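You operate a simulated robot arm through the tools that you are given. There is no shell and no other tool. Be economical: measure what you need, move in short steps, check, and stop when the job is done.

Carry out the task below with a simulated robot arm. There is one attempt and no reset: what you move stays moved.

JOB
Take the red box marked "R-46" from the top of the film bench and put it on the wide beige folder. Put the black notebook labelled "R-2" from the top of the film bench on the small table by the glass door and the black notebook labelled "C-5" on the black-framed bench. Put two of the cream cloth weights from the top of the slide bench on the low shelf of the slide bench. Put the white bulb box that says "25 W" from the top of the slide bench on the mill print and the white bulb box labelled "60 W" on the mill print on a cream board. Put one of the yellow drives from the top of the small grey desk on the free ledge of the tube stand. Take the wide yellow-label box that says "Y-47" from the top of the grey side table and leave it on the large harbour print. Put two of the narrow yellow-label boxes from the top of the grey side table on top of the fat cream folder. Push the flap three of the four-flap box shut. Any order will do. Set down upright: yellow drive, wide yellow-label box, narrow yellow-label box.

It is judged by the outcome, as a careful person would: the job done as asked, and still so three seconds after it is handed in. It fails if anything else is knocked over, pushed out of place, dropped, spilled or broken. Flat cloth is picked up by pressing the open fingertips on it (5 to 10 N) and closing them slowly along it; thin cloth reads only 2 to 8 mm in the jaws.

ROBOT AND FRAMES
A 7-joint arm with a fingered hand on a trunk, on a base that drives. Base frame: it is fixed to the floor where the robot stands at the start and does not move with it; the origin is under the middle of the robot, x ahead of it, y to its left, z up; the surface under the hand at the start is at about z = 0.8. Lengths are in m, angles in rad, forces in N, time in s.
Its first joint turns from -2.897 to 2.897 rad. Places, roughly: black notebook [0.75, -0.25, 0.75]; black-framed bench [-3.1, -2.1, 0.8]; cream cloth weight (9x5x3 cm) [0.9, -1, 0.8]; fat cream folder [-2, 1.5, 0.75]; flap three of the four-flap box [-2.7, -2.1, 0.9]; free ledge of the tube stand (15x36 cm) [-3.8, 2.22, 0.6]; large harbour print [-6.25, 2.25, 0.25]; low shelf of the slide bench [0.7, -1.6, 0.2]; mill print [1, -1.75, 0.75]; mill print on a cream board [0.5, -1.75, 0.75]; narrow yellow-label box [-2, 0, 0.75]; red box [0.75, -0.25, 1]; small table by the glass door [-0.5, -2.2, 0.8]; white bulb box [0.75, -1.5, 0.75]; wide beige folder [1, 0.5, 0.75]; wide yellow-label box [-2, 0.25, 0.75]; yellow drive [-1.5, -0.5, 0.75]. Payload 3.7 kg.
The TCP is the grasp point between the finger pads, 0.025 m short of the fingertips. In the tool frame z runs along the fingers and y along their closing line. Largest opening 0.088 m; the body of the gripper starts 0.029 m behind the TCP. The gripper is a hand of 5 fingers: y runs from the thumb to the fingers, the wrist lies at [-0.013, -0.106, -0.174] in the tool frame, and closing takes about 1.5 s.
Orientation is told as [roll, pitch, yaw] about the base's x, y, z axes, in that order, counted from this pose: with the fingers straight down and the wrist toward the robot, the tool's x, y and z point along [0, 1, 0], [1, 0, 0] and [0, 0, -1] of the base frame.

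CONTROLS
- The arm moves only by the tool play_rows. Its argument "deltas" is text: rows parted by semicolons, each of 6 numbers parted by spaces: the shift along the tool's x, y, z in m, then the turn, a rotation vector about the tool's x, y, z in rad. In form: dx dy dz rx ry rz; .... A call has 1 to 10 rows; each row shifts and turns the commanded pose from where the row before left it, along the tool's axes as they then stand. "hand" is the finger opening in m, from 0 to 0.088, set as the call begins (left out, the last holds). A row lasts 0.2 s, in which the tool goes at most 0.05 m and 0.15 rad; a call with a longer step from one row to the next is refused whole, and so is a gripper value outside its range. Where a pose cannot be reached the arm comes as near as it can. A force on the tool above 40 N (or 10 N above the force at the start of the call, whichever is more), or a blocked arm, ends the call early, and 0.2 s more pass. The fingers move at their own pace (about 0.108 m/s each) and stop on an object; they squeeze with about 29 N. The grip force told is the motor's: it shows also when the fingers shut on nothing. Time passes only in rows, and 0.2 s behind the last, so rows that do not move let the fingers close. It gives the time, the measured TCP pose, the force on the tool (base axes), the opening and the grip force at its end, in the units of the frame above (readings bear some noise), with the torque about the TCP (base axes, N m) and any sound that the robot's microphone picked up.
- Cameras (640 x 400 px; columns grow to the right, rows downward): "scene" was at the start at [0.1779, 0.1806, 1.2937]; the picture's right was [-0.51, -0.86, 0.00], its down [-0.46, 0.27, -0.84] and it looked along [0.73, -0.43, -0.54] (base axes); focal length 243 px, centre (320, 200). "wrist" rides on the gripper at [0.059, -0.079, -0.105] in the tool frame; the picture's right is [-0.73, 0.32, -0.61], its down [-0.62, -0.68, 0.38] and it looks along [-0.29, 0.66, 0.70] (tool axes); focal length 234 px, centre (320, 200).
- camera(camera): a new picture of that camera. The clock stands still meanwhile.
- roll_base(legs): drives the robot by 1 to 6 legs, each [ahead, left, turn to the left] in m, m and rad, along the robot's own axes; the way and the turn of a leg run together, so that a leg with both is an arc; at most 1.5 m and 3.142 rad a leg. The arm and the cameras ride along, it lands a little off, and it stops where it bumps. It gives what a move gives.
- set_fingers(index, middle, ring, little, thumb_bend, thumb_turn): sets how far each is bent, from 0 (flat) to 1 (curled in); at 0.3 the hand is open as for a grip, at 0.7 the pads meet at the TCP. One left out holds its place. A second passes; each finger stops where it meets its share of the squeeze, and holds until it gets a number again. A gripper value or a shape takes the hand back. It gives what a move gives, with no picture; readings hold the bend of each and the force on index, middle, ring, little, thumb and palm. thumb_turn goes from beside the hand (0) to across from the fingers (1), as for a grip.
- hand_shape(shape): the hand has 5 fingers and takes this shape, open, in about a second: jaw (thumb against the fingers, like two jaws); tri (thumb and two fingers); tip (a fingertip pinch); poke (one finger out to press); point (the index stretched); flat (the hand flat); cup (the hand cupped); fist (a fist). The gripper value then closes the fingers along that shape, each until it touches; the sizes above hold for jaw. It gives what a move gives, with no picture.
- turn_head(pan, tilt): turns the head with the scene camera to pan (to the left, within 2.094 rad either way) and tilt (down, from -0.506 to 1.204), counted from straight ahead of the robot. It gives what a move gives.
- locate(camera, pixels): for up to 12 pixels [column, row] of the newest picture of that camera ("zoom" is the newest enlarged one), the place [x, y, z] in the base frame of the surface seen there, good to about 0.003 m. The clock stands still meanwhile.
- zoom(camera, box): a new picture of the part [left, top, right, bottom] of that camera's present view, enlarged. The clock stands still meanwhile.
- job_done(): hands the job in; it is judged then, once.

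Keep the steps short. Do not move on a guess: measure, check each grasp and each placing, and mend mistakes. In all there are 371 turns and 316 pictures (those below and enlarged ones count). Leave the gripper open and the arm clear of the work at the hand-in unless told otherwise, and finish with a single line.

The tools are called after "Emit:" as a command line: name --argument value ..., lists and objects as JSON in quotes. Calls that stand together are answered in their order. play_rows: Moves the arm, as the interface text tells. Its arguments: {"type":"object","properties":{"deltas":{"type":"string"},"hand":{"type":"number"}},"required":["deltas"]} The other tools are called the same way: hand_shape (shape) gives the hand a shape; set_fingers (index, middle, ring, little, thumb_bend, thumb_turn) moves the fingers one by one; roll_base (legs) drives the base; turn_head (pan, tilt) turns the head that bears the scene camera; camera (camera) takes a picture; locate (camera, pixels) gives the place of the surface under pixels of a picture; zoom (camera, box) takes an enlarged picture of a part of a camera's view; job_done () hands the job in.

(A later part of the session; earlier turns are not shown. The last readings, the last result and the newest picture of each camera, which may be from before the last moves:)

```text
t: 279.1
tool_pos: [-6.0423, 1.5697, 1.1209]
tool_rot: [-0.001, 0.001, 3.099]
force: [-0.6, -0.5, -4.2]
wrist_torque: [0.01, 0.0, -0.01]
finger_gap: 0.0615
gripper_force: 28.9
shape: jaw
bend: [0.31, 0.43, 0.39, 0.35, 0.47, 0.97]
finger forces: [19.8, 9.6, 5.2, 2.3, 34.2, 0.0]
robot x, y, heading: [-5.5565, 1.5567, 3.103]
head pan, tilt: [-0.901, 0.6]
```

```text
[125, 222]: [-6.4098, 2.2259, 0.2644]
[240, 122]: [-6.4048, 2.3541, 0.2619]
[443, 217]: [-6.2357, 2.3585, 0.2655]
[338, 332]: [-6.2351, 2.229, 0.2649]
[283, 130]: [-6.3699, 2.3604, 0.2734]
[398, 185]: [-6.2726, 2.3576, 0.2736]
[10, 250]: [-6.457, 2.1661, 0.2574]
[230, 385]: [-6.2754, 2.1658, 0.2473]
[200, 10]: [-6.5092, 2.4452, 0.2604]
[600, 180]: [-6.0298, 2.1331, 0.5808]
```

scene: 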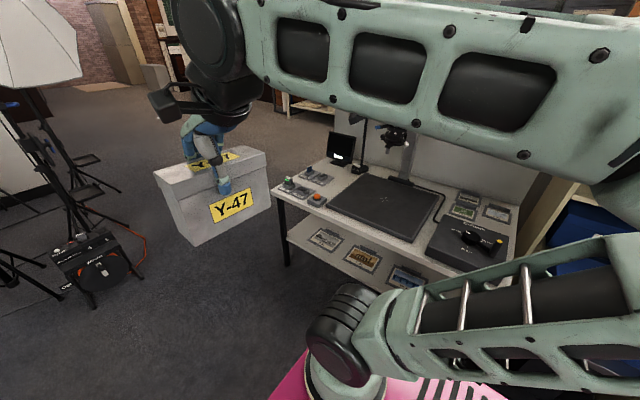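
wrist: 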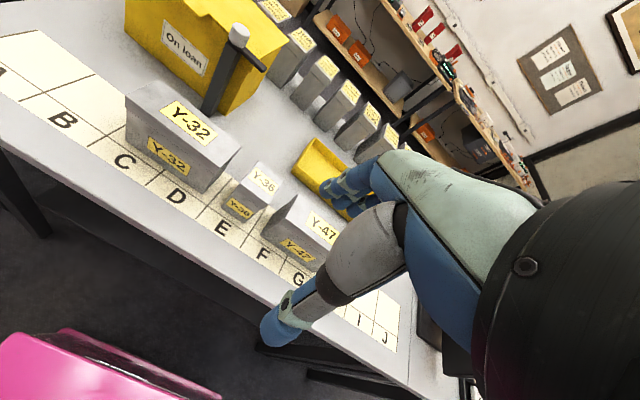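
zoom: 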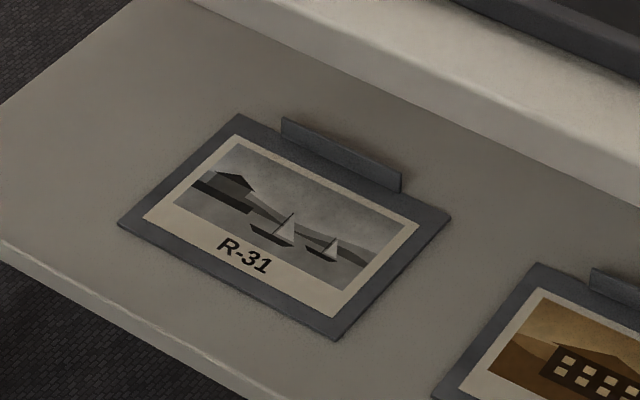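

The R-31 mount spans x −6.41..−6.235, y 2.226..2.356, z 0.265. The table edge above is at y 2.133, underside 0.58, so a vertical hand won't fit. I need to regrasp Y-47 by its narrow end with a tilted hand. I'll measure the flat black board on the table top as a temporary rest.

Emit:
locate --camera "scene" --pixels '[[370, 176], [436, 192], [413, 240], [330, 205], [395, 135], [370, 205], [400, 215], [390, 125], [430, 130], [316, 200], [445, 225], [350, 168]]'

Emit:
turn_head --pan -1.2 --tilt 0.2

Emit:
camera --camera "scene"

```text
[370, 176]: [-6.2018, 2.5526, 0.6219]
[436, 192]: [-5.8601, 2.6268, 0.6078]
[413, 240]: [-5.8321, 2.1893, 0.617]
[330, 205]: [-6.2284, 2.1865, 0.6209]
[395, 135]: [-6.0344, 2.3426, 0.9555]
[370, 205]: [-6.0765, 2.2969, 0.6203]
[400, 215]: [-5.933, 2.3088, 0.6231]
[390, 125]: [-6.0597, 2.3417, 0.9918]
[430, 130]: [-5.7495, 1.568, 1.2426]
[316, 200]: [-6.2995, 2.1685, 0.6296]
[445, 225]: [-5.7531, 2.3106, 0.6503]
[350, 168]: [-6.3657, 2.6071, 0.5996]
```

```text
t: 279.9
tool_pos: [-6.0429, 1.5711, 1.1223]
tool_rot: [-0.001, -0.001, 3.098]
force: [-0.1, 0.1, -4.7]
wrist_torque: [-0.05, 0.01, 0.02]
finger_gap: 0.0617
gripper_force: 29.4
shape: jaw
bend: [0.31, 0.43, 0.39, 0.35, 0.47, 0.97]
finger forces: [19.9, 9.6, 5.2, 2.2, 34.3, 0.0]
robot x, y, heading: [-5.555, 1.5572, 3.109]
head pan, tilt: [-1.201, 0.201]
```

```text
197 pictures are left
```

scene: 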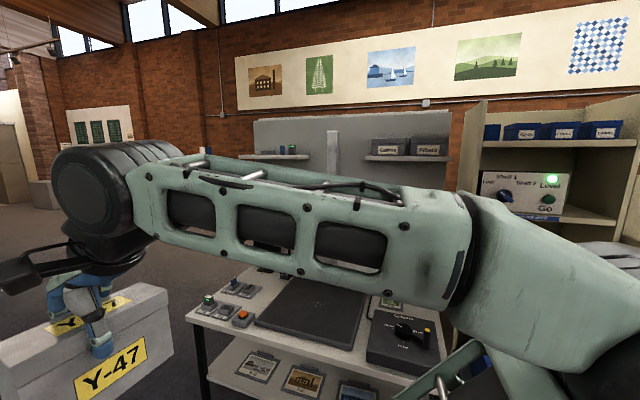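

The board is at z 0.622, x −6.23..−5.83, y from 2.187. The enlarger head is above y≥2.34, z≥0.95. I'll face the table (heading +y) at about (−6.18, 1.45).

Emit:
roll_base --legs '[[0, 0, -1.535], [-0.1, 0.62, 0]]'

Emit:
play_rows --deltas "0 0 0 0 0 -0.15;0 0 0 0 0 -0.15;0 0 0 0 0 -0.15;0 0 0 0 0 -0.15;0 0 0 0 0 -0.15;0 0 0 0 0 -0.15;0 0 0 0 0 -0.15;0 0 0 0 0 -0.15;0 0 0 0 0 -0.15;0 0 0 0 0 -0.15"

Emit:
turn_head --pan 0.0 --tilt 0.6

Emit:
camera --camera "scene"

```text
t: 287.1
tool_pos: [-6.1656, 1.9415, 1.1214]
tool_rot: [0.0, 0.001, 1.561]
force: [0.1, -0.1, -4.4]
wrist_torque: [-0.02, 0.04, -0.03]
finger_gap: 0.0616
gripper_force: 29.2
shape: jaw
bend: [0.31, 0.43, 0.39, 0.35, 0.47, 0.97]
finger forces: [19.3, 9.4, 5.1, 2.2, 33.4, 0.0]
robot x, y, heading: [-6.1644, 1.4531, 1.569]
head pan, tilt: [-1.201, 0.201]
```

```text
t: 289.4
tool_pos: [-6.165, 1.9415, 1.1216]
tool_rot: [-0.001, 0.001, 3.06]
force: [0.3, -0.1, -5.0]
wrist_torque: [-0.04, 0.02, 0.02]
finger_gap: 0.0616
gripper_force: 29.2
shape: jaw
bend: [0.31, 0.43, 0.39, 0.35, 0.47, 0.96]
finger forces: [19.2, 9.6, 5.2, 2.2, 33.5, 0.0]
robot x, y, heading: [-6.163, 1.4545, 1.567]
head pan, tilt: [-1.201, 0.201]
```

```text
t: 290.8
tool_pos: [-6.166, 1.9413, 1.1205]
tool_rot: [0.001, 0.001, 3.058]
force: [0.3, 0.5, -4.7]
wrist_torque: [0.0, 0.02, 0.05]
finger_gap: 0.0616
gripper_force: 29.3
shape: jaw
bend: [0.31, 0.43, 0.39, 0.35, 0.47, 0.96]
finger forces: [19.3, 9.6, 5.1, 2.2, 33.4, 0.0]
robot x, y, heading: [-6.167, 1.4549, 1.572]
head pan, tilt: [0.0, 0.6]
```

```text
196 pictures are left
```

scene: 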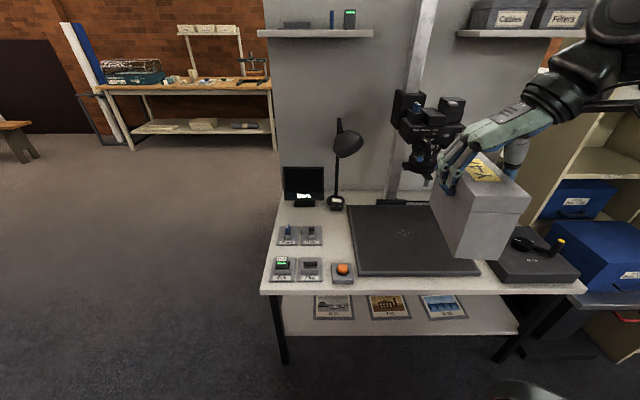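

I'll measure the enlarger head's lower extents before coming near.

Emit:
locate --camera "scene" --pixels '[[418, 168], [400, 105], [455, 105], [430, 135], [410, 150], [350, 275], [350, 207], [345, 270], [275, 265], [300, 210]]'

Emit:
zoom --camera "scene" --box '[350, 70, 530, 220]'

```text
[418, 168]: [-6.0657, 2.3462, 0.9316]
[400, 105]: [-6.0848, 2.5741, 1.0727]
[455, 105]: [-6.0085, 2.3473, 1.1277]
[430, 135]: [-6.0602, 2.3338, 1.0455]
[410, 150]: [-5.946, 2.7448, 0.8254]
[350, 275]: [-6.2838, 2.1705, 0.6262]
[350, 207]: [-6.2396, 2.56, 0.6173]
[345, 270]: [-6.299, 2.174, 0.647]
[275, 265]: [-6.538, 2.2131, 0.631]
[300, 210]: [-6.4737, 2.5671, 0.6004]
```

```text
2.67 times, centred on (440, 145) of scene
```

zoom: 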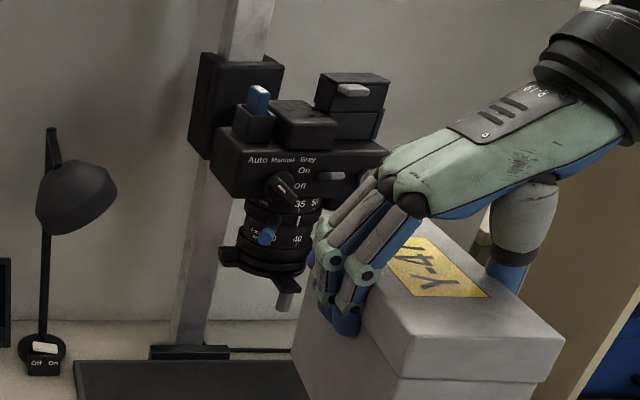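

The head is over x −6.12..−5.97, y≥2.33, so I'll use the right part of the board (x≈−5.89). I'll shift the base right 0.25 m.

Emit:
roll_base --legs '[[0, -0.25, 0]]'

Emit:
play_rows --deltas "0 0 0 0 0 -0.075;-0.042 0 0 0 0 0;-0.042 0 0 0 0 0;-0.042 0 0 0 0 0;-0.042 0 0 0 0 0;-0.042 0 0 0 0 0;-0.042 0 0 0 0 0;-0.042 0 0 0 0 0;0 0 0 0 0 0"

Emit:
camera --camera "scene"

```text
t: 292.6
tool_pos: [-5.9111, 1.9396, 1.1214]
tool_rot: [-0.001, 0.0, 3.061]
force: [-0.2, -0.6, -4.0]
wrist_torque: [-0.03, 0.0, -0.04]
finger_gap: 0.0615
gripper_force: 28.9
shape: jaw
bend: [0.31, 0.43, 0.39, 0.35, 0.47, 0.96]
finger forces: [19.3, 9.6, 5.1, 2.2, 33.6, 0.0]
robot x, y, heading: [-5.9105, 1.4554, 1.567]
head pan, tilt: [0.0, 0.6]
```

```text
t: 294.6
tool_pos: [-5.9078, 2.2358, 1.1208]
tool_rot: [0.0, -0.002, 3.135]
force: [0.6, 0.7, -4.6]
wrist_torque: [-0.02, 0.01, 0.02]
finger_gap: 0.0614
gripper_force: 28.6
shape: jaw
bend: [0.31, 0.43, 0.39, 0.35, 0.47, 0.96]
finger forces: [19.1, 9.6, 4.9, 2.2, 33.3, 0.1]
robot x, y, heading: [-5.9118, 1.4536, 1.566]
head pan, tilt: [0.0, 0.6]
```

```text
194 pictures are left
```

scene: 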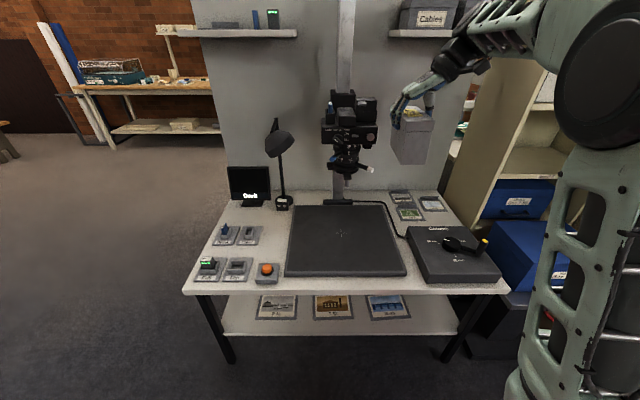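

I'll shift slightly right and lower onto the board.

Emit:
play_rows --deltas "-0.014 -0.028 0 0 0 0;0 0 0.043 0 0 0;0 0 0.043 0 0 0;0 0 0.043 0 0 0;0 0 0.043 0 0 0;0 0 0.043 0 0 0;0 0 0.043 0 0 0;0 0 0.043 0 0 0;0 0 0.043 0 0 0;0 0 0 0 0 0"

Emit:
zoom --camera "scene" --box '[270, 70, 530, 330]'

```text
t: 296.8
tool_pos: [-5.8817, 2.2496, 0.7772]
tool_rot: [-0.001, 0.001, 3.135]
force: [-0.2, -0.3, -3.8]
wrist_torque: [-0.04, 0.06, 0.01]
finger_gap: 0.0611
gripper_force: 29.0
shape: jaw
bend: [0.3, 0.43, 0.39, 0.35, 0.47, 0.96]
finger forces: [19.3, 9.5, 5.1, 2.3, 33.7, 0.0]
robot x, y, heading: [-5.9089, 1.4537, 1.568]
head pan, tilt: [0.0, 0.6]
```

```text
1.54 times, centred on (400, 200) of scene
```

zoom: 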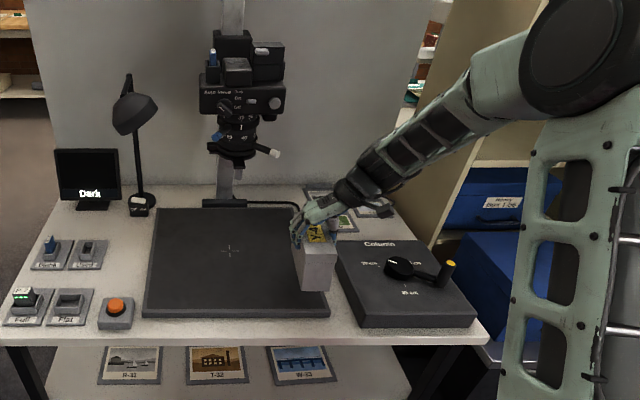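

Emit:
play_rows --deltas "0 0.01 0.025 0 0 0;0 0 0.02 0 0 0;0 0 0.008 0 0 0;0 0 0.004 0 0 0;0 0 0.003 0 0 0;0 0 0 0 0 0"

```text
t: 298.2
tool_pos: [-5.8909, 2.2479, 0.7179]
tool_rot: [0.001, 0.001, 3.135]
force: [-0.5, -0.5, -3.0]
wrist_torque: [0.09, 0.02, 0.02]
finger_gap: 0.0612
gripper_force: 29.2
shape: jaw
bend: [0.31, 0.43, 0.39, 0.35, 0.47, 0.96]
finger forces: [19.3, 9.6, 4.6, 3.0, 33.9, 0.1]
robot x, y, heading: [-5.912, 1.4523, 1.566]
head pan, tilt: [0.0, 0.6]
```

Emit:
play_rows --deltas "0 0 0.002 0 0 0;0 0 0.002 0 0 0;0 0 0.001 0 0 0;0 0 0 0 0 0"

Emit:
camera --camera "wrist"

```text
t: 299.2
tool_pos: [-5.891, 2.2476, 0.7138]
tool_rot: [-0.003, -0.004, 3.132]
force: [3.4, -0.5, 28.3]
wrist_torque: [0.25, 0.53, 0.09]
finger_gap: 0.0612
gripper_force: 28.7
shape: jaw
bend: [0.3, 0.43, 0.39, 0.34, 0.47, 0.96]
finger forces: [17.8, 10.9, 3.8, 3.3, 39.1, 0.1]
robot x, y, heading: [-5.9135, 1.4527, 1.563]
head pan, tilt: [0.0, 0.6]
```

```text
192 pictures are left
```

wrist: 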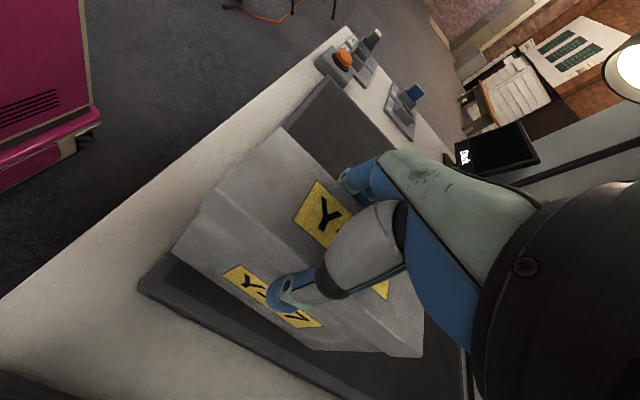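

It is resting on the board. I'll release, rise, and pull back.

Emit:
play_rows --deltas "0 0 -0.003 0 0 0;0 0 0 0 0 0"

Emit:
play_rows --deltas "0 0 0 0 0 0;0 0 0 0 0 0;0 0 0 0 0 0;0 0 0 0 0 0;0 0 0 0 0 0;0 0 -0.02 0 0 0;0 0 -0.03 0 0 0;0 0 -0.045 0 0 0;0 0 -0.045 0 0 0;0 0 -0.02 0 0 0" --hand 0.088

Emit:
play_rows --deltas "0.045 0 0 0 0 0;0.045 0 0 0 0 0;0.045 0 0 0 0 0;0.045 0 0 0 0 0;0 0 0 0 -0.15 0;0 0 0 0 -0.15 0;0 0 0 0 -0.15 0;0 0 0 0 -0.15 0;0 0 0 0 -0.15 0;0 0 0 0 0 0"

Emit:
camera --camera "scene"

```text
t: 299.8
tool_pos: [-5.8904, 2.2468, 0.7143]
tool_rot: [0.001, -0.002, 3.134]
force: [0.1, 0.9, 0.8]
wrist_torque: [0.14, 0.23, 0.0]
finger_gap: 0.0614
gripper_force: 29.2
shape: jaw
bend: [0.3, 0.43, 0.39, 0.34, 0.47, 0.96]
finger forces: [19.8, 10.9, 4.7, 2.5, 35.4, 0.1]
robot x, y, heading: [-5.915, 1.4558, 1.562]
head pan, tilt: [0.0, 0.6]
```

```text
t: 302.0
tool_pos: [-5.8926, 2.2499, 0.8755]
tool_rot: [-0.001, 0.0, 3.135]
force: [0.1, -0.5, 0.5]
wrist_torque: [-0.01, -0.01, 0.01]
finger_gap: 0.0878
gripper_force: 0.1
shape: jaw
bend: [0.3, 0.3, 0.3, 0.3, 0.3, 0.97]
finger forces: [0.1, 0.1, 0.0, 0.1, 0.0, 0.0]
robot x, y, heading: [-5.9136, 1.4538, 1.563]
head pan, tilt: [0.0, 0.6]
```

```text
t: 304.2
tool_pos: [-5.8897, 2.079, 0.889]
tool_rot: [-0.728, 0.01, 3.135]
force: [1.1, 0.8, -0.8]
wrist_torque: [0.02, -0.01, 0.0]
finger_gap: 0.0878
gripper_force: 0.1
shape: jaw
bend: [0.3, 0.3, 0.3, 0.3, 0.3, 0.97]
finger forces: [0.0, 0.0, 0.1, 0.0, 0.1, 0.0]
out of reach, approached as far as the arm can: row 9
robot x, y, heading: [-5.9092, 1.4549, 1.567]
head pan, tilt: [0.0, 0.6]
```

```text
191 pictures are left
```

scene: 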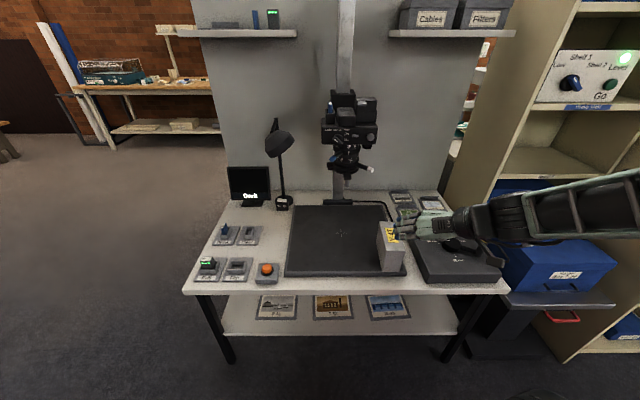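

The hand reached a 42° tilt. I'll look closely at hand and box.

Emit:
zoom --camera "scene" --box '[340, 170, 540, 300]'

Emit:
camera --camera "wrist"

```text
3.08 times, centred on (440, 235) of scene
```

zoom: 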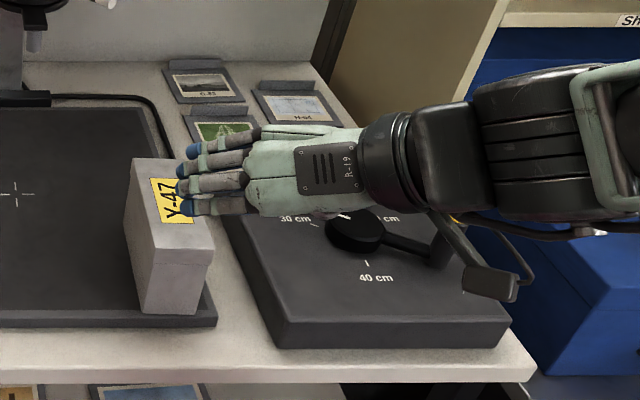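

```text
189 pictures are left
```

wrist: 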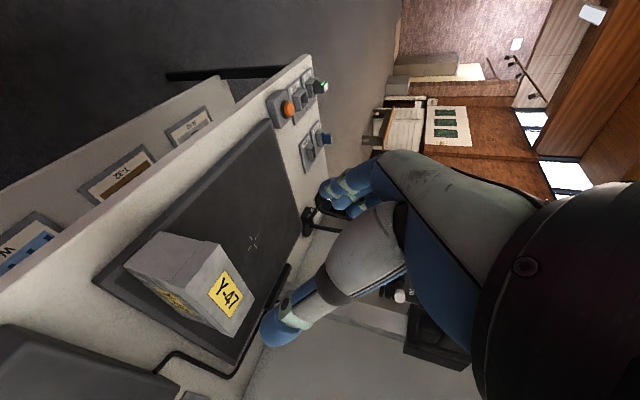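

A front-to-back grip with the hand tilted only about 15–18° toward the robot will clear the table edge, and the box will then lie along the print. So I'll level the hand, regrip the box, turn it 90° and set it on the board again, then regrip tilted. First level out.

Emit:
play_rows --deltas "0 0 0 0 0.15 0;0 0 0 0 0.15 0;0 0 0 0 0.15 0;0 0 0 0 0.15 0;0 0 0 0 0.128 0;0 0 0 0 0 0"

```text
t: 305.6
tool_pos: [-5.8897, 2.0787, 0.8897]
tool_rot: [-0.02, 0.001, 3.135]
force: [0.5, 0.0, -0.2]
wrist_torque: [0.0, 0.03, 0.0]
finger_gap: 0.0882
gripper_force: 0.2
shape: jaw
bend: [0.3, 0.3, 0.3, 0.3, 0.3, 0.97]
finger forces: [0.0, 0.0, 0.0, 0.1, 0.0, 0.0]
robot x, y, heading: [-5.9122, 1.4551, 1.564]
head pan, tilt: [0.0, 0.6]
```

Emit:
play_rows --deltas "-0.0423 0 0 0 0.02 0;-0.0423 0 0 0 0 0;-0.0423 0 0 0 0 0;-0.0423 0.001 0 0 0 0;0 0 0.04 0 0 0;0 0 0.04 0 0 0;0 0 0.04 0 0 0;0 0 0.03 0 0 0;0 0 0.02 0 0 0;0 0 0 0 0 0"

```text
t: 307.8
tool_pos: [-5.8907, 2.2474, 0.7202]
tool_rot: [-0.001, 0.0, 3.135]
force: [-0.3, -0.9, 0.7]
wrist_torque: [-0.02, 0.03, -0.03]
finger_gap: 0.0879
gripper_force: 0.0
shape: jaw
bend: [0.3, 0.3, 0.3, 0.3, 0.3, 0.97]
finger forces: [0.1, 0.0, 0.0, 0.0, 0.0, 0.1]
robot x, y, heading: [-5.9111, 1.453, 1.563]
head pan, tilt: [0.0, 0.6]
```

Emit:
play_rows --deltas "0 0 0.006 0 0 0;0 0 0 0 0 0;0 0 0 0 0 0;0 0 0 0 0 0;0 0 0 0 0 0;0 0 0 0 0 0;0 0 0 0 0 0;0 0 0 0 0 0" --hand 0.0

Emit:
play_rows --deltas "0 0 -0.02 0 0 0;0 0 -0.03 0 0 0;0.04 0 -0.01 0 0 0;0.04 0 0 0 0 0;0.03 0 0 0 0 0;0 0 0 0 0 0"

Emit:
zoom --camera "scene" --box '[270, 130, 530, 330]'

```text
t: 309.6
tool_pos: [-5.8907, 2.2479, 0.7138]
tool_rot: [-0.003, 0.001, 3.135]
force: [0.9, 0.9, 6.0]
wrist_torque: [0.09, 0.18, 0.19]
finger_gap: 0.0531
gripper_force: 28.7
shape: jaw
bend: [0.74, 0.42, 0.39, 0.41, 0.61, 0.99]
finger forces: [14.8, 8.8, 3.1, 3.8, 31.9, 0.0]
robot x, y, heading: [-5.9076, 1.4528, 1.56]
head pan, tilt: [0.0, 0.6]
```

```text
t: 311.0
tool_pos: [-5.8937, 2.1398, 0.775]
tool_rot: [-0.002, 0.0, 3.136]
force: [0.1, -0.6, -3.7]
wrist_torque: [-0.04, 0.06, 0.0]
finger_gap: 0.0521
gripper_force: 29.1
shape: jaw
bend: [0.74, 0.43, 0.4, 0.42, 0.62, 0.98]
finger forces: [16.2, 8.6, 4.4, 2.1, 30.6, 0.1]
robot x, y, heading: [-5.9122, 1.4554, 1.564]
head pan, tilt: [0.0, 0.6]
```

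```text
2.00 times, centred on (400, 230) of scene
```

zoom: 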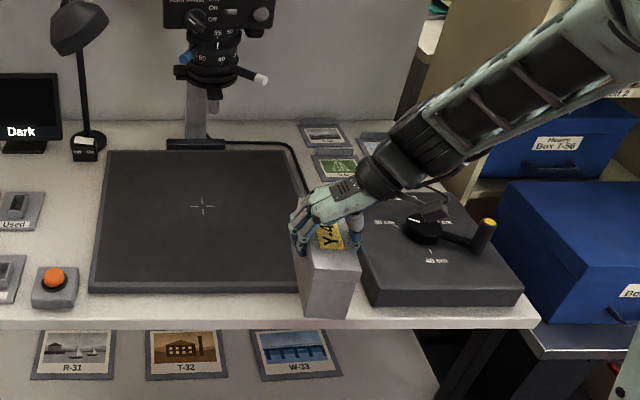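

Held again. I'll raise 5 cm and turn the box 90° back.

Emit:
play_rows --deltas "0 0.03 -0.03 0 0 0;0 0.03 -0.03 0 0 0.05;0 0 0 0 0 0.15;0 0 0 0 0 0.15;0 0 0 0 0 0.15;0 0 0 0 0 0.15;0 0 0 0 0 0.15;0 0 0 0 0 0.15;0 0 0 0 0 0.15;0 0 0 0 0 0.15"

Emit:
play_rows --deltas "0 0 0 0 0 0.15;0 0 0 0 0 0.15;0 0 0 0 0 0.015;0 0.04 0 0 0 0;0 0.04 0 0 0 0;0 0.005 0 0 0 0;0 0 0 0 0 0"

Emit:
zoom --camera "scene" --box '[270, 130, 530, 330]'

```text
t: 313.2
tool_pos: [-5.9498, 2.1379, 0.8337]
tool_rot: [-0.001, -0.003, 1.887]
force: [-0.5, -0.1, -5.5]
wrist_torque: [-0.01, 0.02, -0.02]
finger_gap: 0.0525
gripper_force: 29.2
shape: jaw
bend: [0.74, 0.43, 0.41, 0.42, 0.62, 0.97]
finger forces: [16.0, 8.6, 4.6, 2.2, 30.3, 0.1]
robot x, y, heading: [-5.9112, 1.4507, 1.565]
head pan, tilt: [0.0, 0.6]
```

```text
t: 314.8
tool_pos: [-5.952, 2.2218, 0.8348]
tool_rot: [-0.001, -0.002, 1.57]
force: [0.6, 0.3, -3.9]
wrist_torque: [0.01, 0.0, 0.02]
finger_gap: 0.0515
gripper_force: 28.6
shape: jaw
bend: [0.74, 0.44, 0.41, 0.43, 0.62, 0.95]
finger forces: [17.0, 8.5, 3.6, 2.2, 31.0, 0.0]
robot x, y, heading: [-5.9125, 1.4549, 1.567]
head pan, tilt: [0.0, 0.6]
```

```text
2.00 times, centred on (400, 230) of scene
```

zoom: 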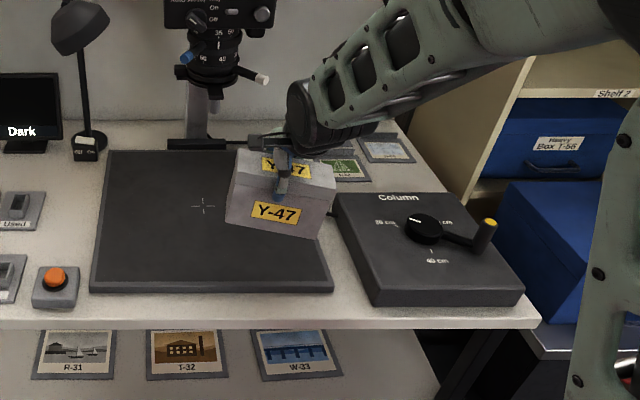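

I'll set it down on the board here (front edge), long side along x.

Emit:
play_rows --deltas "0 0.005 0.04 0 0 0;0 0 0.04 0 0 0;0 0 0.025 0 0 0;0 0 0.01 0 0 0;0 0 0.003 0 0 0;0 0 0 0 0 0"

Emit:
play_rows --deltas "0 0 0.003 0 0 0;0 0 0.002 0 0 0;0 0 0 0 0 0"

Emit:
camera --camera "wrist"

```text
t: 316.2
tool_pos: [-5.9513, 2.228, 0.7148]
tool_rot: [0.001, -0.002, 1.571]
force: [-1.9, 0.1, 0.5]
wrist_torque: [0.05, -0.19, 0.0]
finger_gap: 0.0514
gripper_force: 29.3
shape: jaw
bend: [0.74, 0.44, 0.41, 0.42, 0.62, 0.95]
finger forces: [16.4, 8.8, 3.0, 2.6, 31.5, 0.1]
robot x, y, heading: [-5.9087, 1.4529, 1.57]
head pan, tilt: [0.0, 0.6]
```

```text
t: 317.0
tool_pos: [-5.9507, 2.2281, 0.7129]
tool_rot: [0.003, -0.006, 1.572]
force: [-4.9, -5.3, 21.8]
wrist_torque: [0.07, -0.14, 0.02]
finger_gap: 0.0509
gripper_force: 29.1
shape: jaw
bend: [0.74, 0.44, 0.42, 0.43, 0.62, 0.95]
finger forces: [14.6, 8.9, 3.5, 1.8, 35.1, 0.0]
robot x, y, heading: [-5.9116, 1.4505, 1.565]
head pan, tilt: [0.0, 0.6]
```

```text
186 pictures are left
```

wrist: 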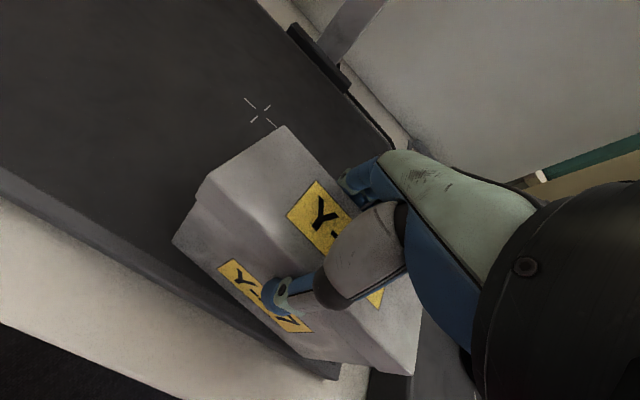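

Down. I'll release, rise a little, and view the box.

Emit:
play_rows --deltas "0 0 -0.003 0 0 0;0 0 0 0 0 0;0 0 0 0 0 0;0 0 0 0 0 0;0 0 0 0 0 0;0 0 -0.02 0 0 0;0 0 -0.03 0 0 0;0 0 -0.03 0 0 0;0 0 -0.03 0 0 0;0 0 0 0 0 0" --hand 0.088

Emit:
camera --camera "wrist"

Emit:
zoom --camera "scene" --box '[270, 130, 530, 330]'

```text
t: 319.2
tool_pos: [-5.9506, 2.229, 0.8257]
tool_rot: [-0.001, -0.002, 1.57]
force: [0.9, 0.1, -0.4]
wrist_torque: [0.0, -0.01, -0.02]
finger_gap: 0.0878
gripper_force: 0.2
shape: jaw
bend: [0.3, 0.3, 0.3, 0.3, 0.3, 0.98]
finger forces: [0.0, 0.0, 0.0, 0.0, 0.0, 0.0]
robot x, y, heading: [-5.9125, 1.456, 1.567]
head pan, tilt: [0.0, 0.6]
```

```text
185 pictures are left
```

wrist: 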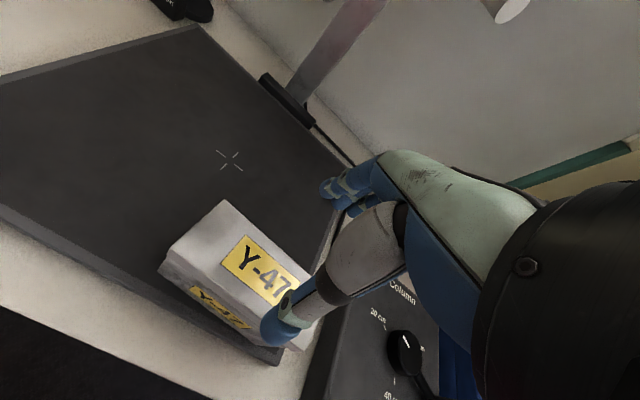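

```text
2.00 times, centred on (400, 230) of scene
```

zoom: 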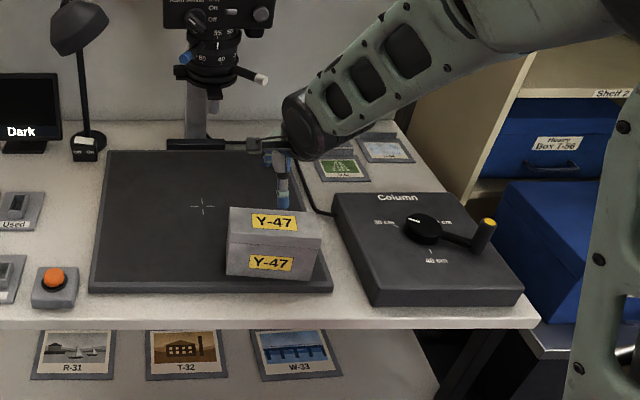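

Emit:
locate --camera "zoom" --pixels '[[234, 238], [314, 244], [232, 212], [318, 222], [270, 265], [230, 272], [305, 278]]'

Emit:
locate --camera "wrist" --pixels '[[222, 203], [170, 252], [260, 330], [195, 300]]'

```text
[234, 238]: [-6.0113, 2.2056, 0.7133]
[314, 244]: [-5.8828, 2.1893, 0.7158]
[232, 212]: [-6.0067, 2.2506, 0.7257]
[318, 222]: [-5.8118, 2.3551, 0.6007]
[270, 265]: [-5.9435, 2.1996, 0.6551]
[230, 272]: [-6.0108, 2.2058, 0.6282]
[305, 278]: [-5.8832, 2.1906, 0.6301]
```

```text
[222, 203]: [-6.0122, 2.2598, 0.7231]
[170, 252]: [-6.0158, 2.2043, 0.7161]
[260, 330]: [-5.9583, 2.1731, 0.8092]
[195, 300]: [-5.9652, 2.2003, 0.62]
```

The box yaw is −0.126 and its centre (−5.943, 2.227). I'll align the hand, tilt it 0.30 rad (wrist outward and lower), and descend partly.

Emit:
play_rows --deltas "-0.0076 0 0 0 0 0.126;0 0 0 -0.15 0 0;0 0 0 -0.15 0 0;0 -0.0089 0.0287 0 0 0;0 -0.0089 0.0287 0 0 0;0 0 0 0 0 0"

Emit:
camera --camera "wrist"

Emit:
zoom --camera "scene" --box '[270, 130, 530, 330]'

```text
t: 320.6
tool_pos: [-5.9419, 2.2303, 0.7624]
tool_rot: [0.003, -0.302, 1.444]
force: [0.0, -0.2, -0.8]
wrist_torque: [0.0, 0.0, 0.01]
finger_gap: 0.0877
gripper_force: 0.1
shape: jaw
bend: [0.3, 0.3, 0.3, 0.3, 0.3, 0.98]
finger forces: [0.0, 0.0, 0.0, 0.1, 0.1, 0.0]
robot x, y, heading: [-5.9102, 1.4558, 1.564]
head pan, tilt: [0.0, 0.6]
```

```text
183 pictures are left
```

wrist: 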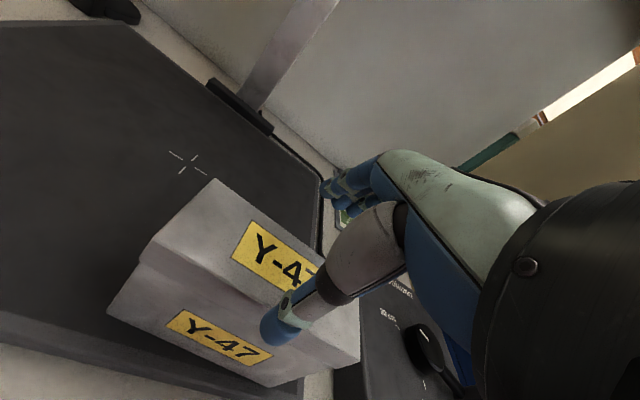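

```text
2.00 times, centred on (400, 230) of scene
```

zoom: 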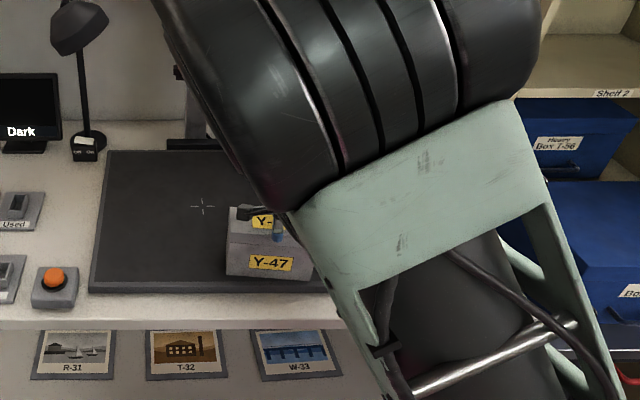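

Emit:
play_rows --deltas "0 -0.0059 0.019 0 0 0;0 -0.0045 0.0143 0 0 0;0 -0.003 0.0095 0 0 0;0 0 0 0 0 0"

Emit:
camera --camera "wrist"

```text
t: 321.6
tool_pos: [-5.9412, 2.2266, 0.719]
tool_rot: [0.001, -0.302, 1.443]
force: [0.6, 0.5, 0.0]
wrist_torque: [0.0, -0.01, -0.03]
finger_gap: 0.0877
gripper_force: 0.1
shape: jaw
bend: [0.3, 0.3, 0.3, 0.3, 0.3, 0.98]
finger forces: [0.1, 0.0, 0.0, 0.0, 0.0, 0.0]
robot x, y, heading: [-5.9112, 1.4496, 1.563]
head pan, tilt: [0.0, 0.6]
```

```text
181 pictures are left
```

wrist: 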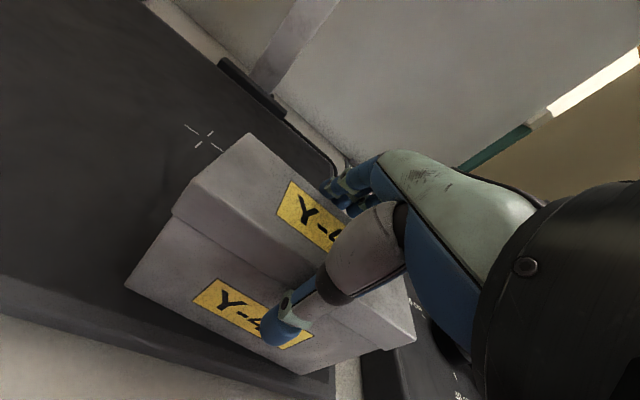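

No contact yet. I'll go about 1 cm deeper for a better finger hold, then close.

Emit:
play_rows --deltas "0 -0.0015 0.0048 0 0 0;0 -0.0015 0.0048 0 0 0;0 0 0 0 0 0"

Emit:
play_rows --deltas "0 0 0 0 0 0;0 0 0 0 0 0;0 0 0 0 0 0;0 0 0 0 0 0;0 0 0 0 0 0;0 0 0 0 0 0;0 0 0 0 0 0" --hand 0.0

Emit:
play_rows --deltas "0 0.003 -0.01 0 0 0;0 0.006 -0.02 0 0 0;0 0.006 -0.02 0 0 0;0 0 0 0 0 0"

Emit:
camera --camera "wrist"

Emit:
zoom --camera "scene" --box '[270, 130, 530, 330]'

```text
t: 322.4
tool_pos: [-5.9418, 2.2279, 0.7105]
tool_rot: [0.001, -0.303, 1.443]
force: [0.8, -0.3, 0.5]
wrist_torque: [-0.02, 0.02, -0.01]
finger_gap: 0.0878
gripper_force: 0.1
shape: jaw
bend: [0.3, 0.3, 0.3, 0.3, 0.3, 0.98]
finger forces: [0.0, 0.0, 0.0, 0.1, 0.2, 0.1]
robot x, y, heading: [-5.9142, 1.4532, 1.563]
head pan, tilt: [0.0, 0.6]
```

```text
t: 324.0
tool_pos: [-5.9429, 2.2292, 0.71]
tool_rot: [0.001, -0.3, 1.444]
force: [-0.3, -2.2, 4.6]
wrist_torque: [-0.53, -0.04, 0.02]
finger_gap: 0.0566
gripper_force: 29.1
shape: jaw
bend: [0.75, 0.46, 0.4, 0.33, 0.48, 0.99]
finger forces: [15.6, 6.8, 3.1, 2.0, 29.4, 0.0]
robot x, y, heading: [-5.9125, 1.4518, 1.563]
head pan, tilt: [0.0, 0.6]
```

```text
t: 325.0
tool_pos: [-5.9432, 2.2266, 0.7618]
tool_rot: [0.0, -0.303, 1.443]
force: [-0.3, 0.3, -4.9]
wrist_torque: [0.02, 0.01, 0.0]
finger_gap: 0.056
gripper_force: 29.3
shape: jaw
bend: [0.75, 0.46, 0.41, 0.35, 0.5, 0.97]
finger forces: [14.8, 6.7, 3.3, 2.2, 26.7, 0.0]
robot x, y, heading: [-5.9117, 1.449, 1.565]
head pan, tilt: [0.0, 0.6]
```

```text
180 pictures are left
```

wrist: 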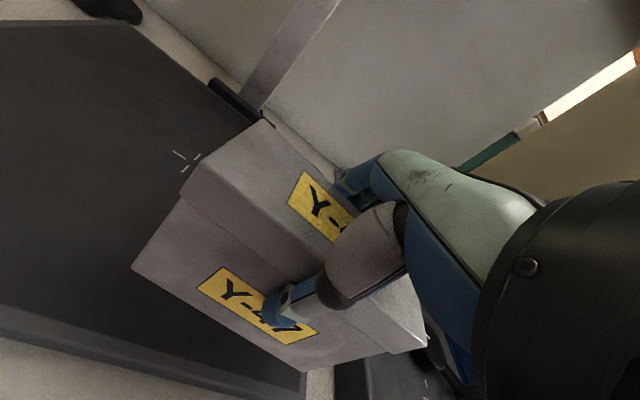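

```text
2.00 times, centred on (400, 230) of scene
```

zoom: 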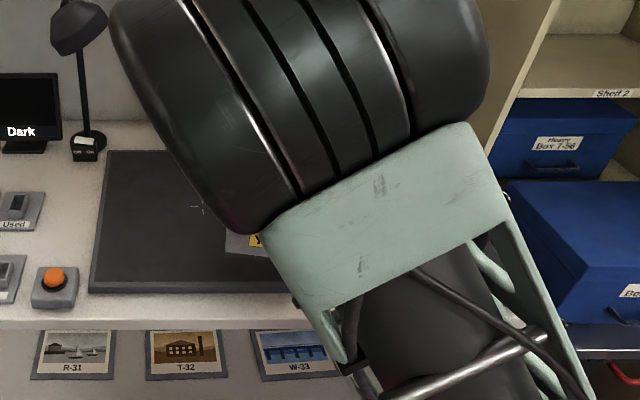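

Held tilted. I'll check the box's attitude by locating points on its front face and top.

Emit:
locate --camera "wrist" --pixels '[[142, 262], [180, 208], [260, 345], [300, 365], [270, 130], [190, 185], [215, 205], [400, 335]]'

```text
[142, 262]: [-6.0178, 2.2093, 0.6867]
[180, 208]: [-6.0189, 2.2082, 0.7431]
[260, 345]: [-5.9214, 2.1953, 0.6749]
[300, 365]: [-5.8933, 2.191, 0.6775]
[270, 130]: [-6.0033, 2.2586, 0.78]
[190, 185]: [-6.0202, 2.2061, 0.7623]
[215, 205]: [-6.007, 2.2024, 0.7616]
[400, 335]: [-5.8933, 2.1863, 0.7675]
```

The box hangs level. I'll back the base up 0.3 m and shift left 0.385 m, so I can lower the arm in free space and then drive the box in under the table edge.

Emit:
roll_base --legs '[[-0.32, 0, 0], [0, 0.385, 0]]'

Emit:
play_rows --deltas "0 -0.0118 0.0382 0 0 -0.06;0 -0.0118 0.0382 0 0 -0.066;0 -0.0118 0.0382 0 0 0;0 -0.0118 0.0382 0 0 0;0 -0.0118 0.0382 0 0 0;0 -0.0118 0.0382 0 0 0;0 -0.0118 0.0382 0 0 0;0 0 0 0 0 0"

Emit:
camera --camera "scene"

Emit:
camera --camera "wrist"

```text
t: 326.4
tool_pos: [-5.9736, 2.1572, 0.7612]
tool_rot: [0.0, -0.3, 1.475]
force: [0.5, 1.5, -4.9]
wrist_torque: [0.0, -0.01, -0.02]
finger_gap: 0.0553
gripper_force: 29.0
shape: jaw
bend: [0.75, 0.47, 0.42, 0.36, 0.5, 0.96]
finger forces: [14.8, 6.5, 3.2, 2.6, 27.0, 0.0]
robot x, y, heading: [-5.9131, 1.3859, 1.594]
head pan, tilt: [0.0, 0.6]
stopped in leg 1: the robot was blocked; the commanded pose is now the measured one
```

```text
t: 326.9
tool_pos: [-5.9741, 2.1597, 0.6986]
tool_rot: [-0.024, -0.315, 1.586]
force: [0.4, -16.7, 40.8]
wrist_torque: [-0.29, 0.07, 0.06]
finger_gap: 0.051
gripper_force: 28.8
shape: jaw
bend: [0.75, 0.47, 0.45, 0.34, 0.58, 0.96]
finger forces: [25.5, 7.3, 3.7, 4.3, 44.9, 0.0]
robot x, y, heading: [-5.9152, 1.3858, 1.599]
head pan, tilt: [0.0, 0.6]
stopped in row 2: the force on the tool passed its limit at 86 N (the readings are from after the stop); the commanded pose is now the measured one
```

```text
178 pictures are left
```

scene: 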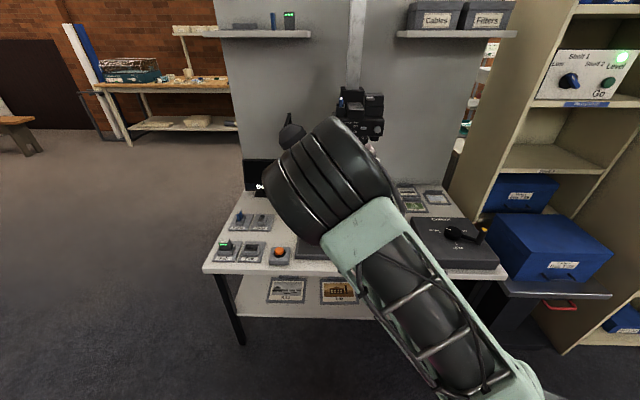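

```text
177 pictures are left
```

wrist: 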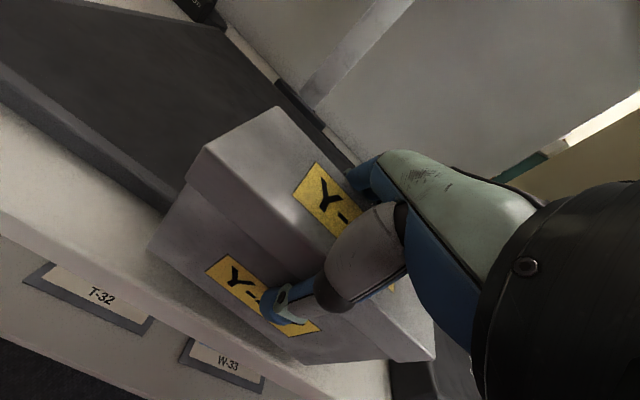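

The base was blocked behind and the lowering pressed the box on the table edge. I'll raise at once, then look behind.

Emit:
play_rows --deltas "0 0.0089 -0.0287 0 0 0;0 0.0089 -0.0287 0 0 0;0 0.0089 -0.0287 0 0 0;0 0 0 0 0 0"

Emit:
camera --camera "wrist"

Emit:
turn_head --pan 2.09 --tilt 0.8

Emit:
camera --camera "scene"

Emit:
turn_head --pan -2.09 --tilt 0.8

Emit:
camera --camera "scene"

```text
t: 327.9
tool_pos: [-5.9775, 2.1581, 0.7843]
tool_rot: [-0.027, -0.308, 1.587]
force: [0.1, 0.2, -4.7]
wrist_torque: [0.01, -0.01, 0.03]
finger_gap: 0.0514
gripper_force: 29.3
shape: jaw
bend: [0.75, 0.47, 0.45, 0.34, 0.58, 0.96]
finger forces: [20.3, 7.6, 4.1, 3.0, 33.9, 0.0]
robot x, y, heading: [-5.9156, 1.3862, 1.599]
head pan, tilt: [0.0, 0.6]
```

```text
176 pictures are left
```

wrist: 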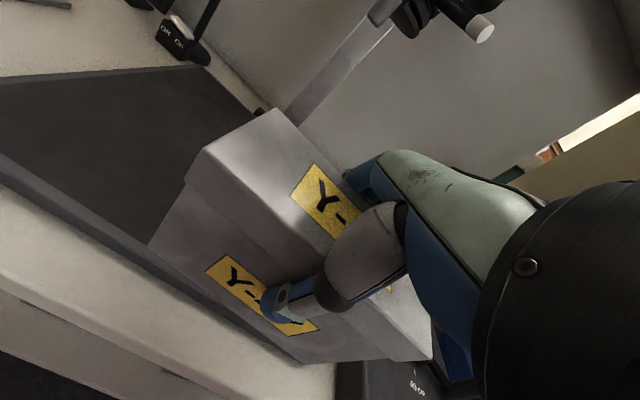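

```text
t: 329.9
tool_pos: [-5.977, 2.1575, 0.7843]
tool_rot: [-0.029, -0.311, 1.587]
force: [0.1, 0.6, -4.5]
wrist_torque: [-0.01, -0.04, -0.01]
finger_gap: 0.0512
gripper_force: 29.5
shape: jaw
bend: [0.75, 0.47, 0.45, 0.34, 0.58, 0.96]
finger forces: [20.4, 7.6, 4.2, 3.0, 33.9, 0.0]
robot x, y, heading: [-5.9174, 1.3906, 1.597]
head pan, tilt: [2.089, 0.799]
```

```text
175 pictures are left
```

scene: 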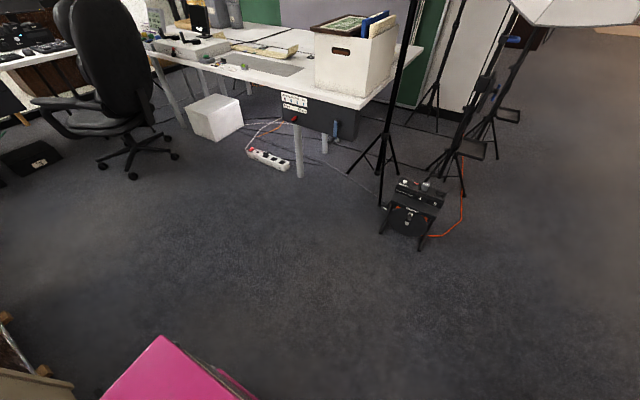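

```text
t: 333.3
tool_pos: [-5.976, 2.1576, 0.7855]
tool_rot: [-0.026, -0.309, 1.587]
force: [-0.4, -0.3, -5.9]
wrist_torque: [-0.02, -0.02, 0.02]
finger_gap: 0.0514
gripper_force: 29.3
shape: jaw
bend: [0.75, 0.47, 0.45, 0.34, 0.58, 0.96]
finger forces: [20.4, 7.6, 4.1, 3.0, 33.9, 0.1]
robot x, y, heading: [-5.9159, 1.3837, 1.598]
head pan, tilt: [-2.089, 0.799]
```

```text
174 pictures are left
```

scene: 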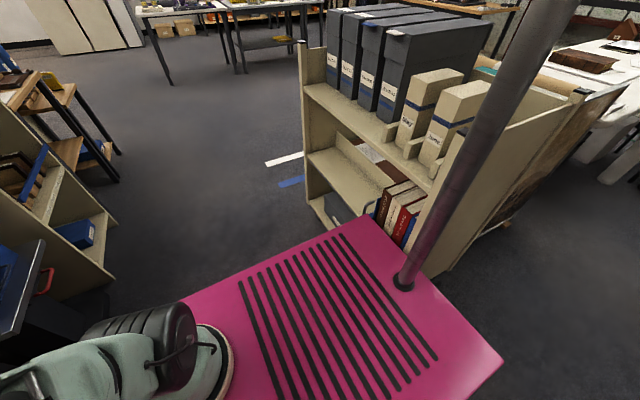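

The base rear touched the cream file cart. I'll measure the cart's extents and check that nothing on it fell.

Emit:
locate --camera "scene" --pixels '[[303, 90], [435, 268], [420, 275], [580, 95], [300, 60], [495, 360], [340, 225], [300, 205], [415, 195]]'

Emit:
turn_head --pan 2.09 --tilt 1.1

Emit:
camera --camera "scene"

```text
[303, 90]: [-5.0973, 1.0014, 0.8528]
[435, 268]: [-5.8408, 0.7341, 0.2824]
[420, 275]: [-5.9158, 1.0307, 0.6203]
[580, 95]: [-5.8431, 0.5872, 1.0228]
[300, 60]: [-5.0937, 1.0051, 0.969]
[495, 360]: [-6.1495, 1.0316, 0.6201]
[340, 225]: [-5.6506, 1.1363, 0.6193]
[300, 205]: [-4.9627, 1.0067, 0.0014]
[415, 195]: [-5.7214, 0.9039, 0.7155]
```

```text
t: 336.7
tool_pos: [-5.977, 2.1577, 0.7849]
tool_rot: [-0.03, -0.309, 1.587]
force: [-0.7, -0.3, -4.3]
wrist_torque: [0.03, -0.02, 0.0]
finger_gap: 0.0515
gripper_force: 28.9
shape: jaw
bend: [0.75, 0.47, 0.45, 0.34, 0.58, 0.96]
finger forces: [20.3, 7.6, 4.1, 3.0, 33.9, 0.0]
robot x, y, heading: [-5.9156, 1.3858, 1.592]
head pan, tilt: [2.089, 1.1]
```

```text
173 pictures are left
```

scene: 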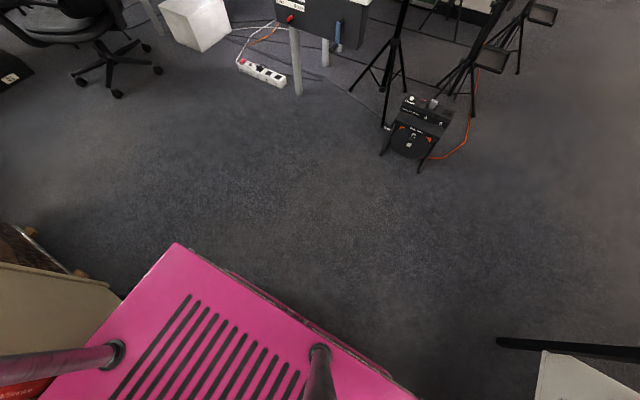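

The cart occupies x −5.84..−5.09, y<1.005, with nothing fallen. I'll go ahead 3 cm, slide left past it, then back up.

Emit:
roll_base --legs '[[0.03, 0, 0], [0, 0.43, -0.022]]'

```text
t: 339.8
tool_pos: [-6.397, 2.1812, 0.7843]
tool_rot: [-0.029, -0.308, 1.569]
force: [0.0, 0.4, -4.5]
wrist_torque: [0.0, -0.01, 0.01]
finger_gap: 0.0511
gripper_force: 28.8
shape: jaw
bend: [0.75, 0.47, 0.45, 0.34, 0.58, 0.96]
finger forces: [20.4, 7.6, 4.1, 2.9, 33.9, 0.0]
robot x, y, heading: [-6.3485, 1.4113, 1.58]
head pan, tilt: [2.089, 1.1]
```

Emit:
roll_base --legs '[[-0.3, 0, 0]]'

Emit:
turn_head --pan 0.35 --tilt 0.6

Emit:
camera --camera "scene"

Emit:
camera --camera "wrist"

```text
t: 341.8
tool_pos: [-6.3891, 1.883, 0.7849]
tool_rot: [-0.03, -0.307, 1.565]
force: [-0.2, -0.2, -4.6]
wrist_torque: [0.04, -0.01, -0.02]
finger_gap: 0.0516
gripper_force: 28.6
shape: jaw
bend: [0.75, 0.47, 0.45, 0.34, 0.58, 0.96]
finger forces: [20.3, 7.7, 4.0, 2.9, 33.7, 0.0]
robot x, y, heading: [-6.3426, 1.1064, 1.577]
head pan, tilt: [2.089, 1.1]
```

```text
t: 343.6
tool_pos: [-6.39, 1.8819, 0.7846]
tool_rot: [-0.028, -0.309, 1.566]
force: [-0.3, -0.2, -4.3]
wrist_torque: [0.02, -0.03, 0.03]
finger_gap: 0.0514
gripper_force: 28.7
shape: jaw
bend: [0.75, 0.47, 0.45, 0.34, 0.58, 0.96]
finger forces: [20.3, 7.7, 4.1, 2.9, 33.8, 0.1]
robot x, y, heading: [-6.3397, 1.1067, 1.579]
head pan, tilt: [0.351, 0.6]
```

```text
172 pictures are left
```

scene: 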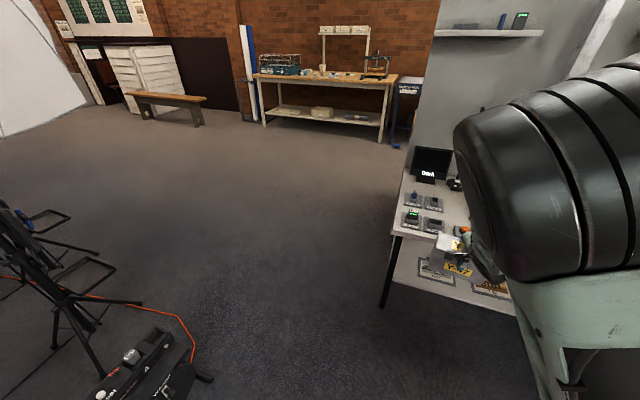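

```text
171 pictures are left
```

wrist: 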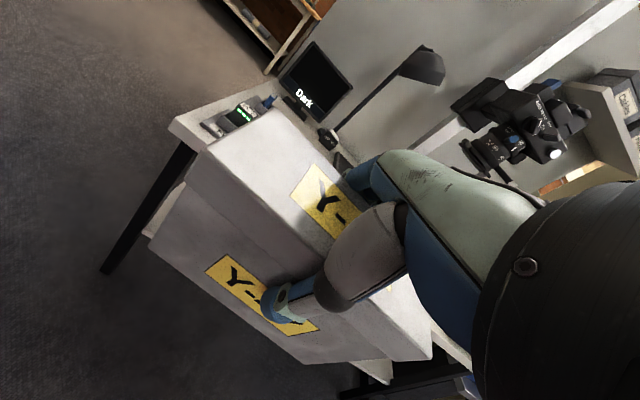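

I'll measure the box's corners in the hand again.

Emit:
locate --camera "wrist" --pixels '[[152, 243], [295, 357], [186, 188], [190, 175], [355, 330], [280, 112], [207, 145], [170, 215], [240, 315], [425, 350]]'

```text
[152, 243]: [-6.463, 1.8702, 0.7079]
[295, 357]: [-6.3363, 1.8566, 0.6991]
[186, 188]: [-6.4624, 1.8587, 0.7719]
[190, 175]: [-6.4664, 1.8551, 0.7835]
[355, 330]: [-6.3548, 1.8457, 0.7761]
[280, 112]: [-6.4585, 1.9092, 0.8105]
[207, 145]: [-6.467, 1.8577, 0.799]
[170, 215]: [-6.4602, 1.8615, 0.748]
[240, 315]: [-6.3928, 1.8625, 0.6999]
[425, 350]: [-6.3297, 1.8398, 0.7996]
```

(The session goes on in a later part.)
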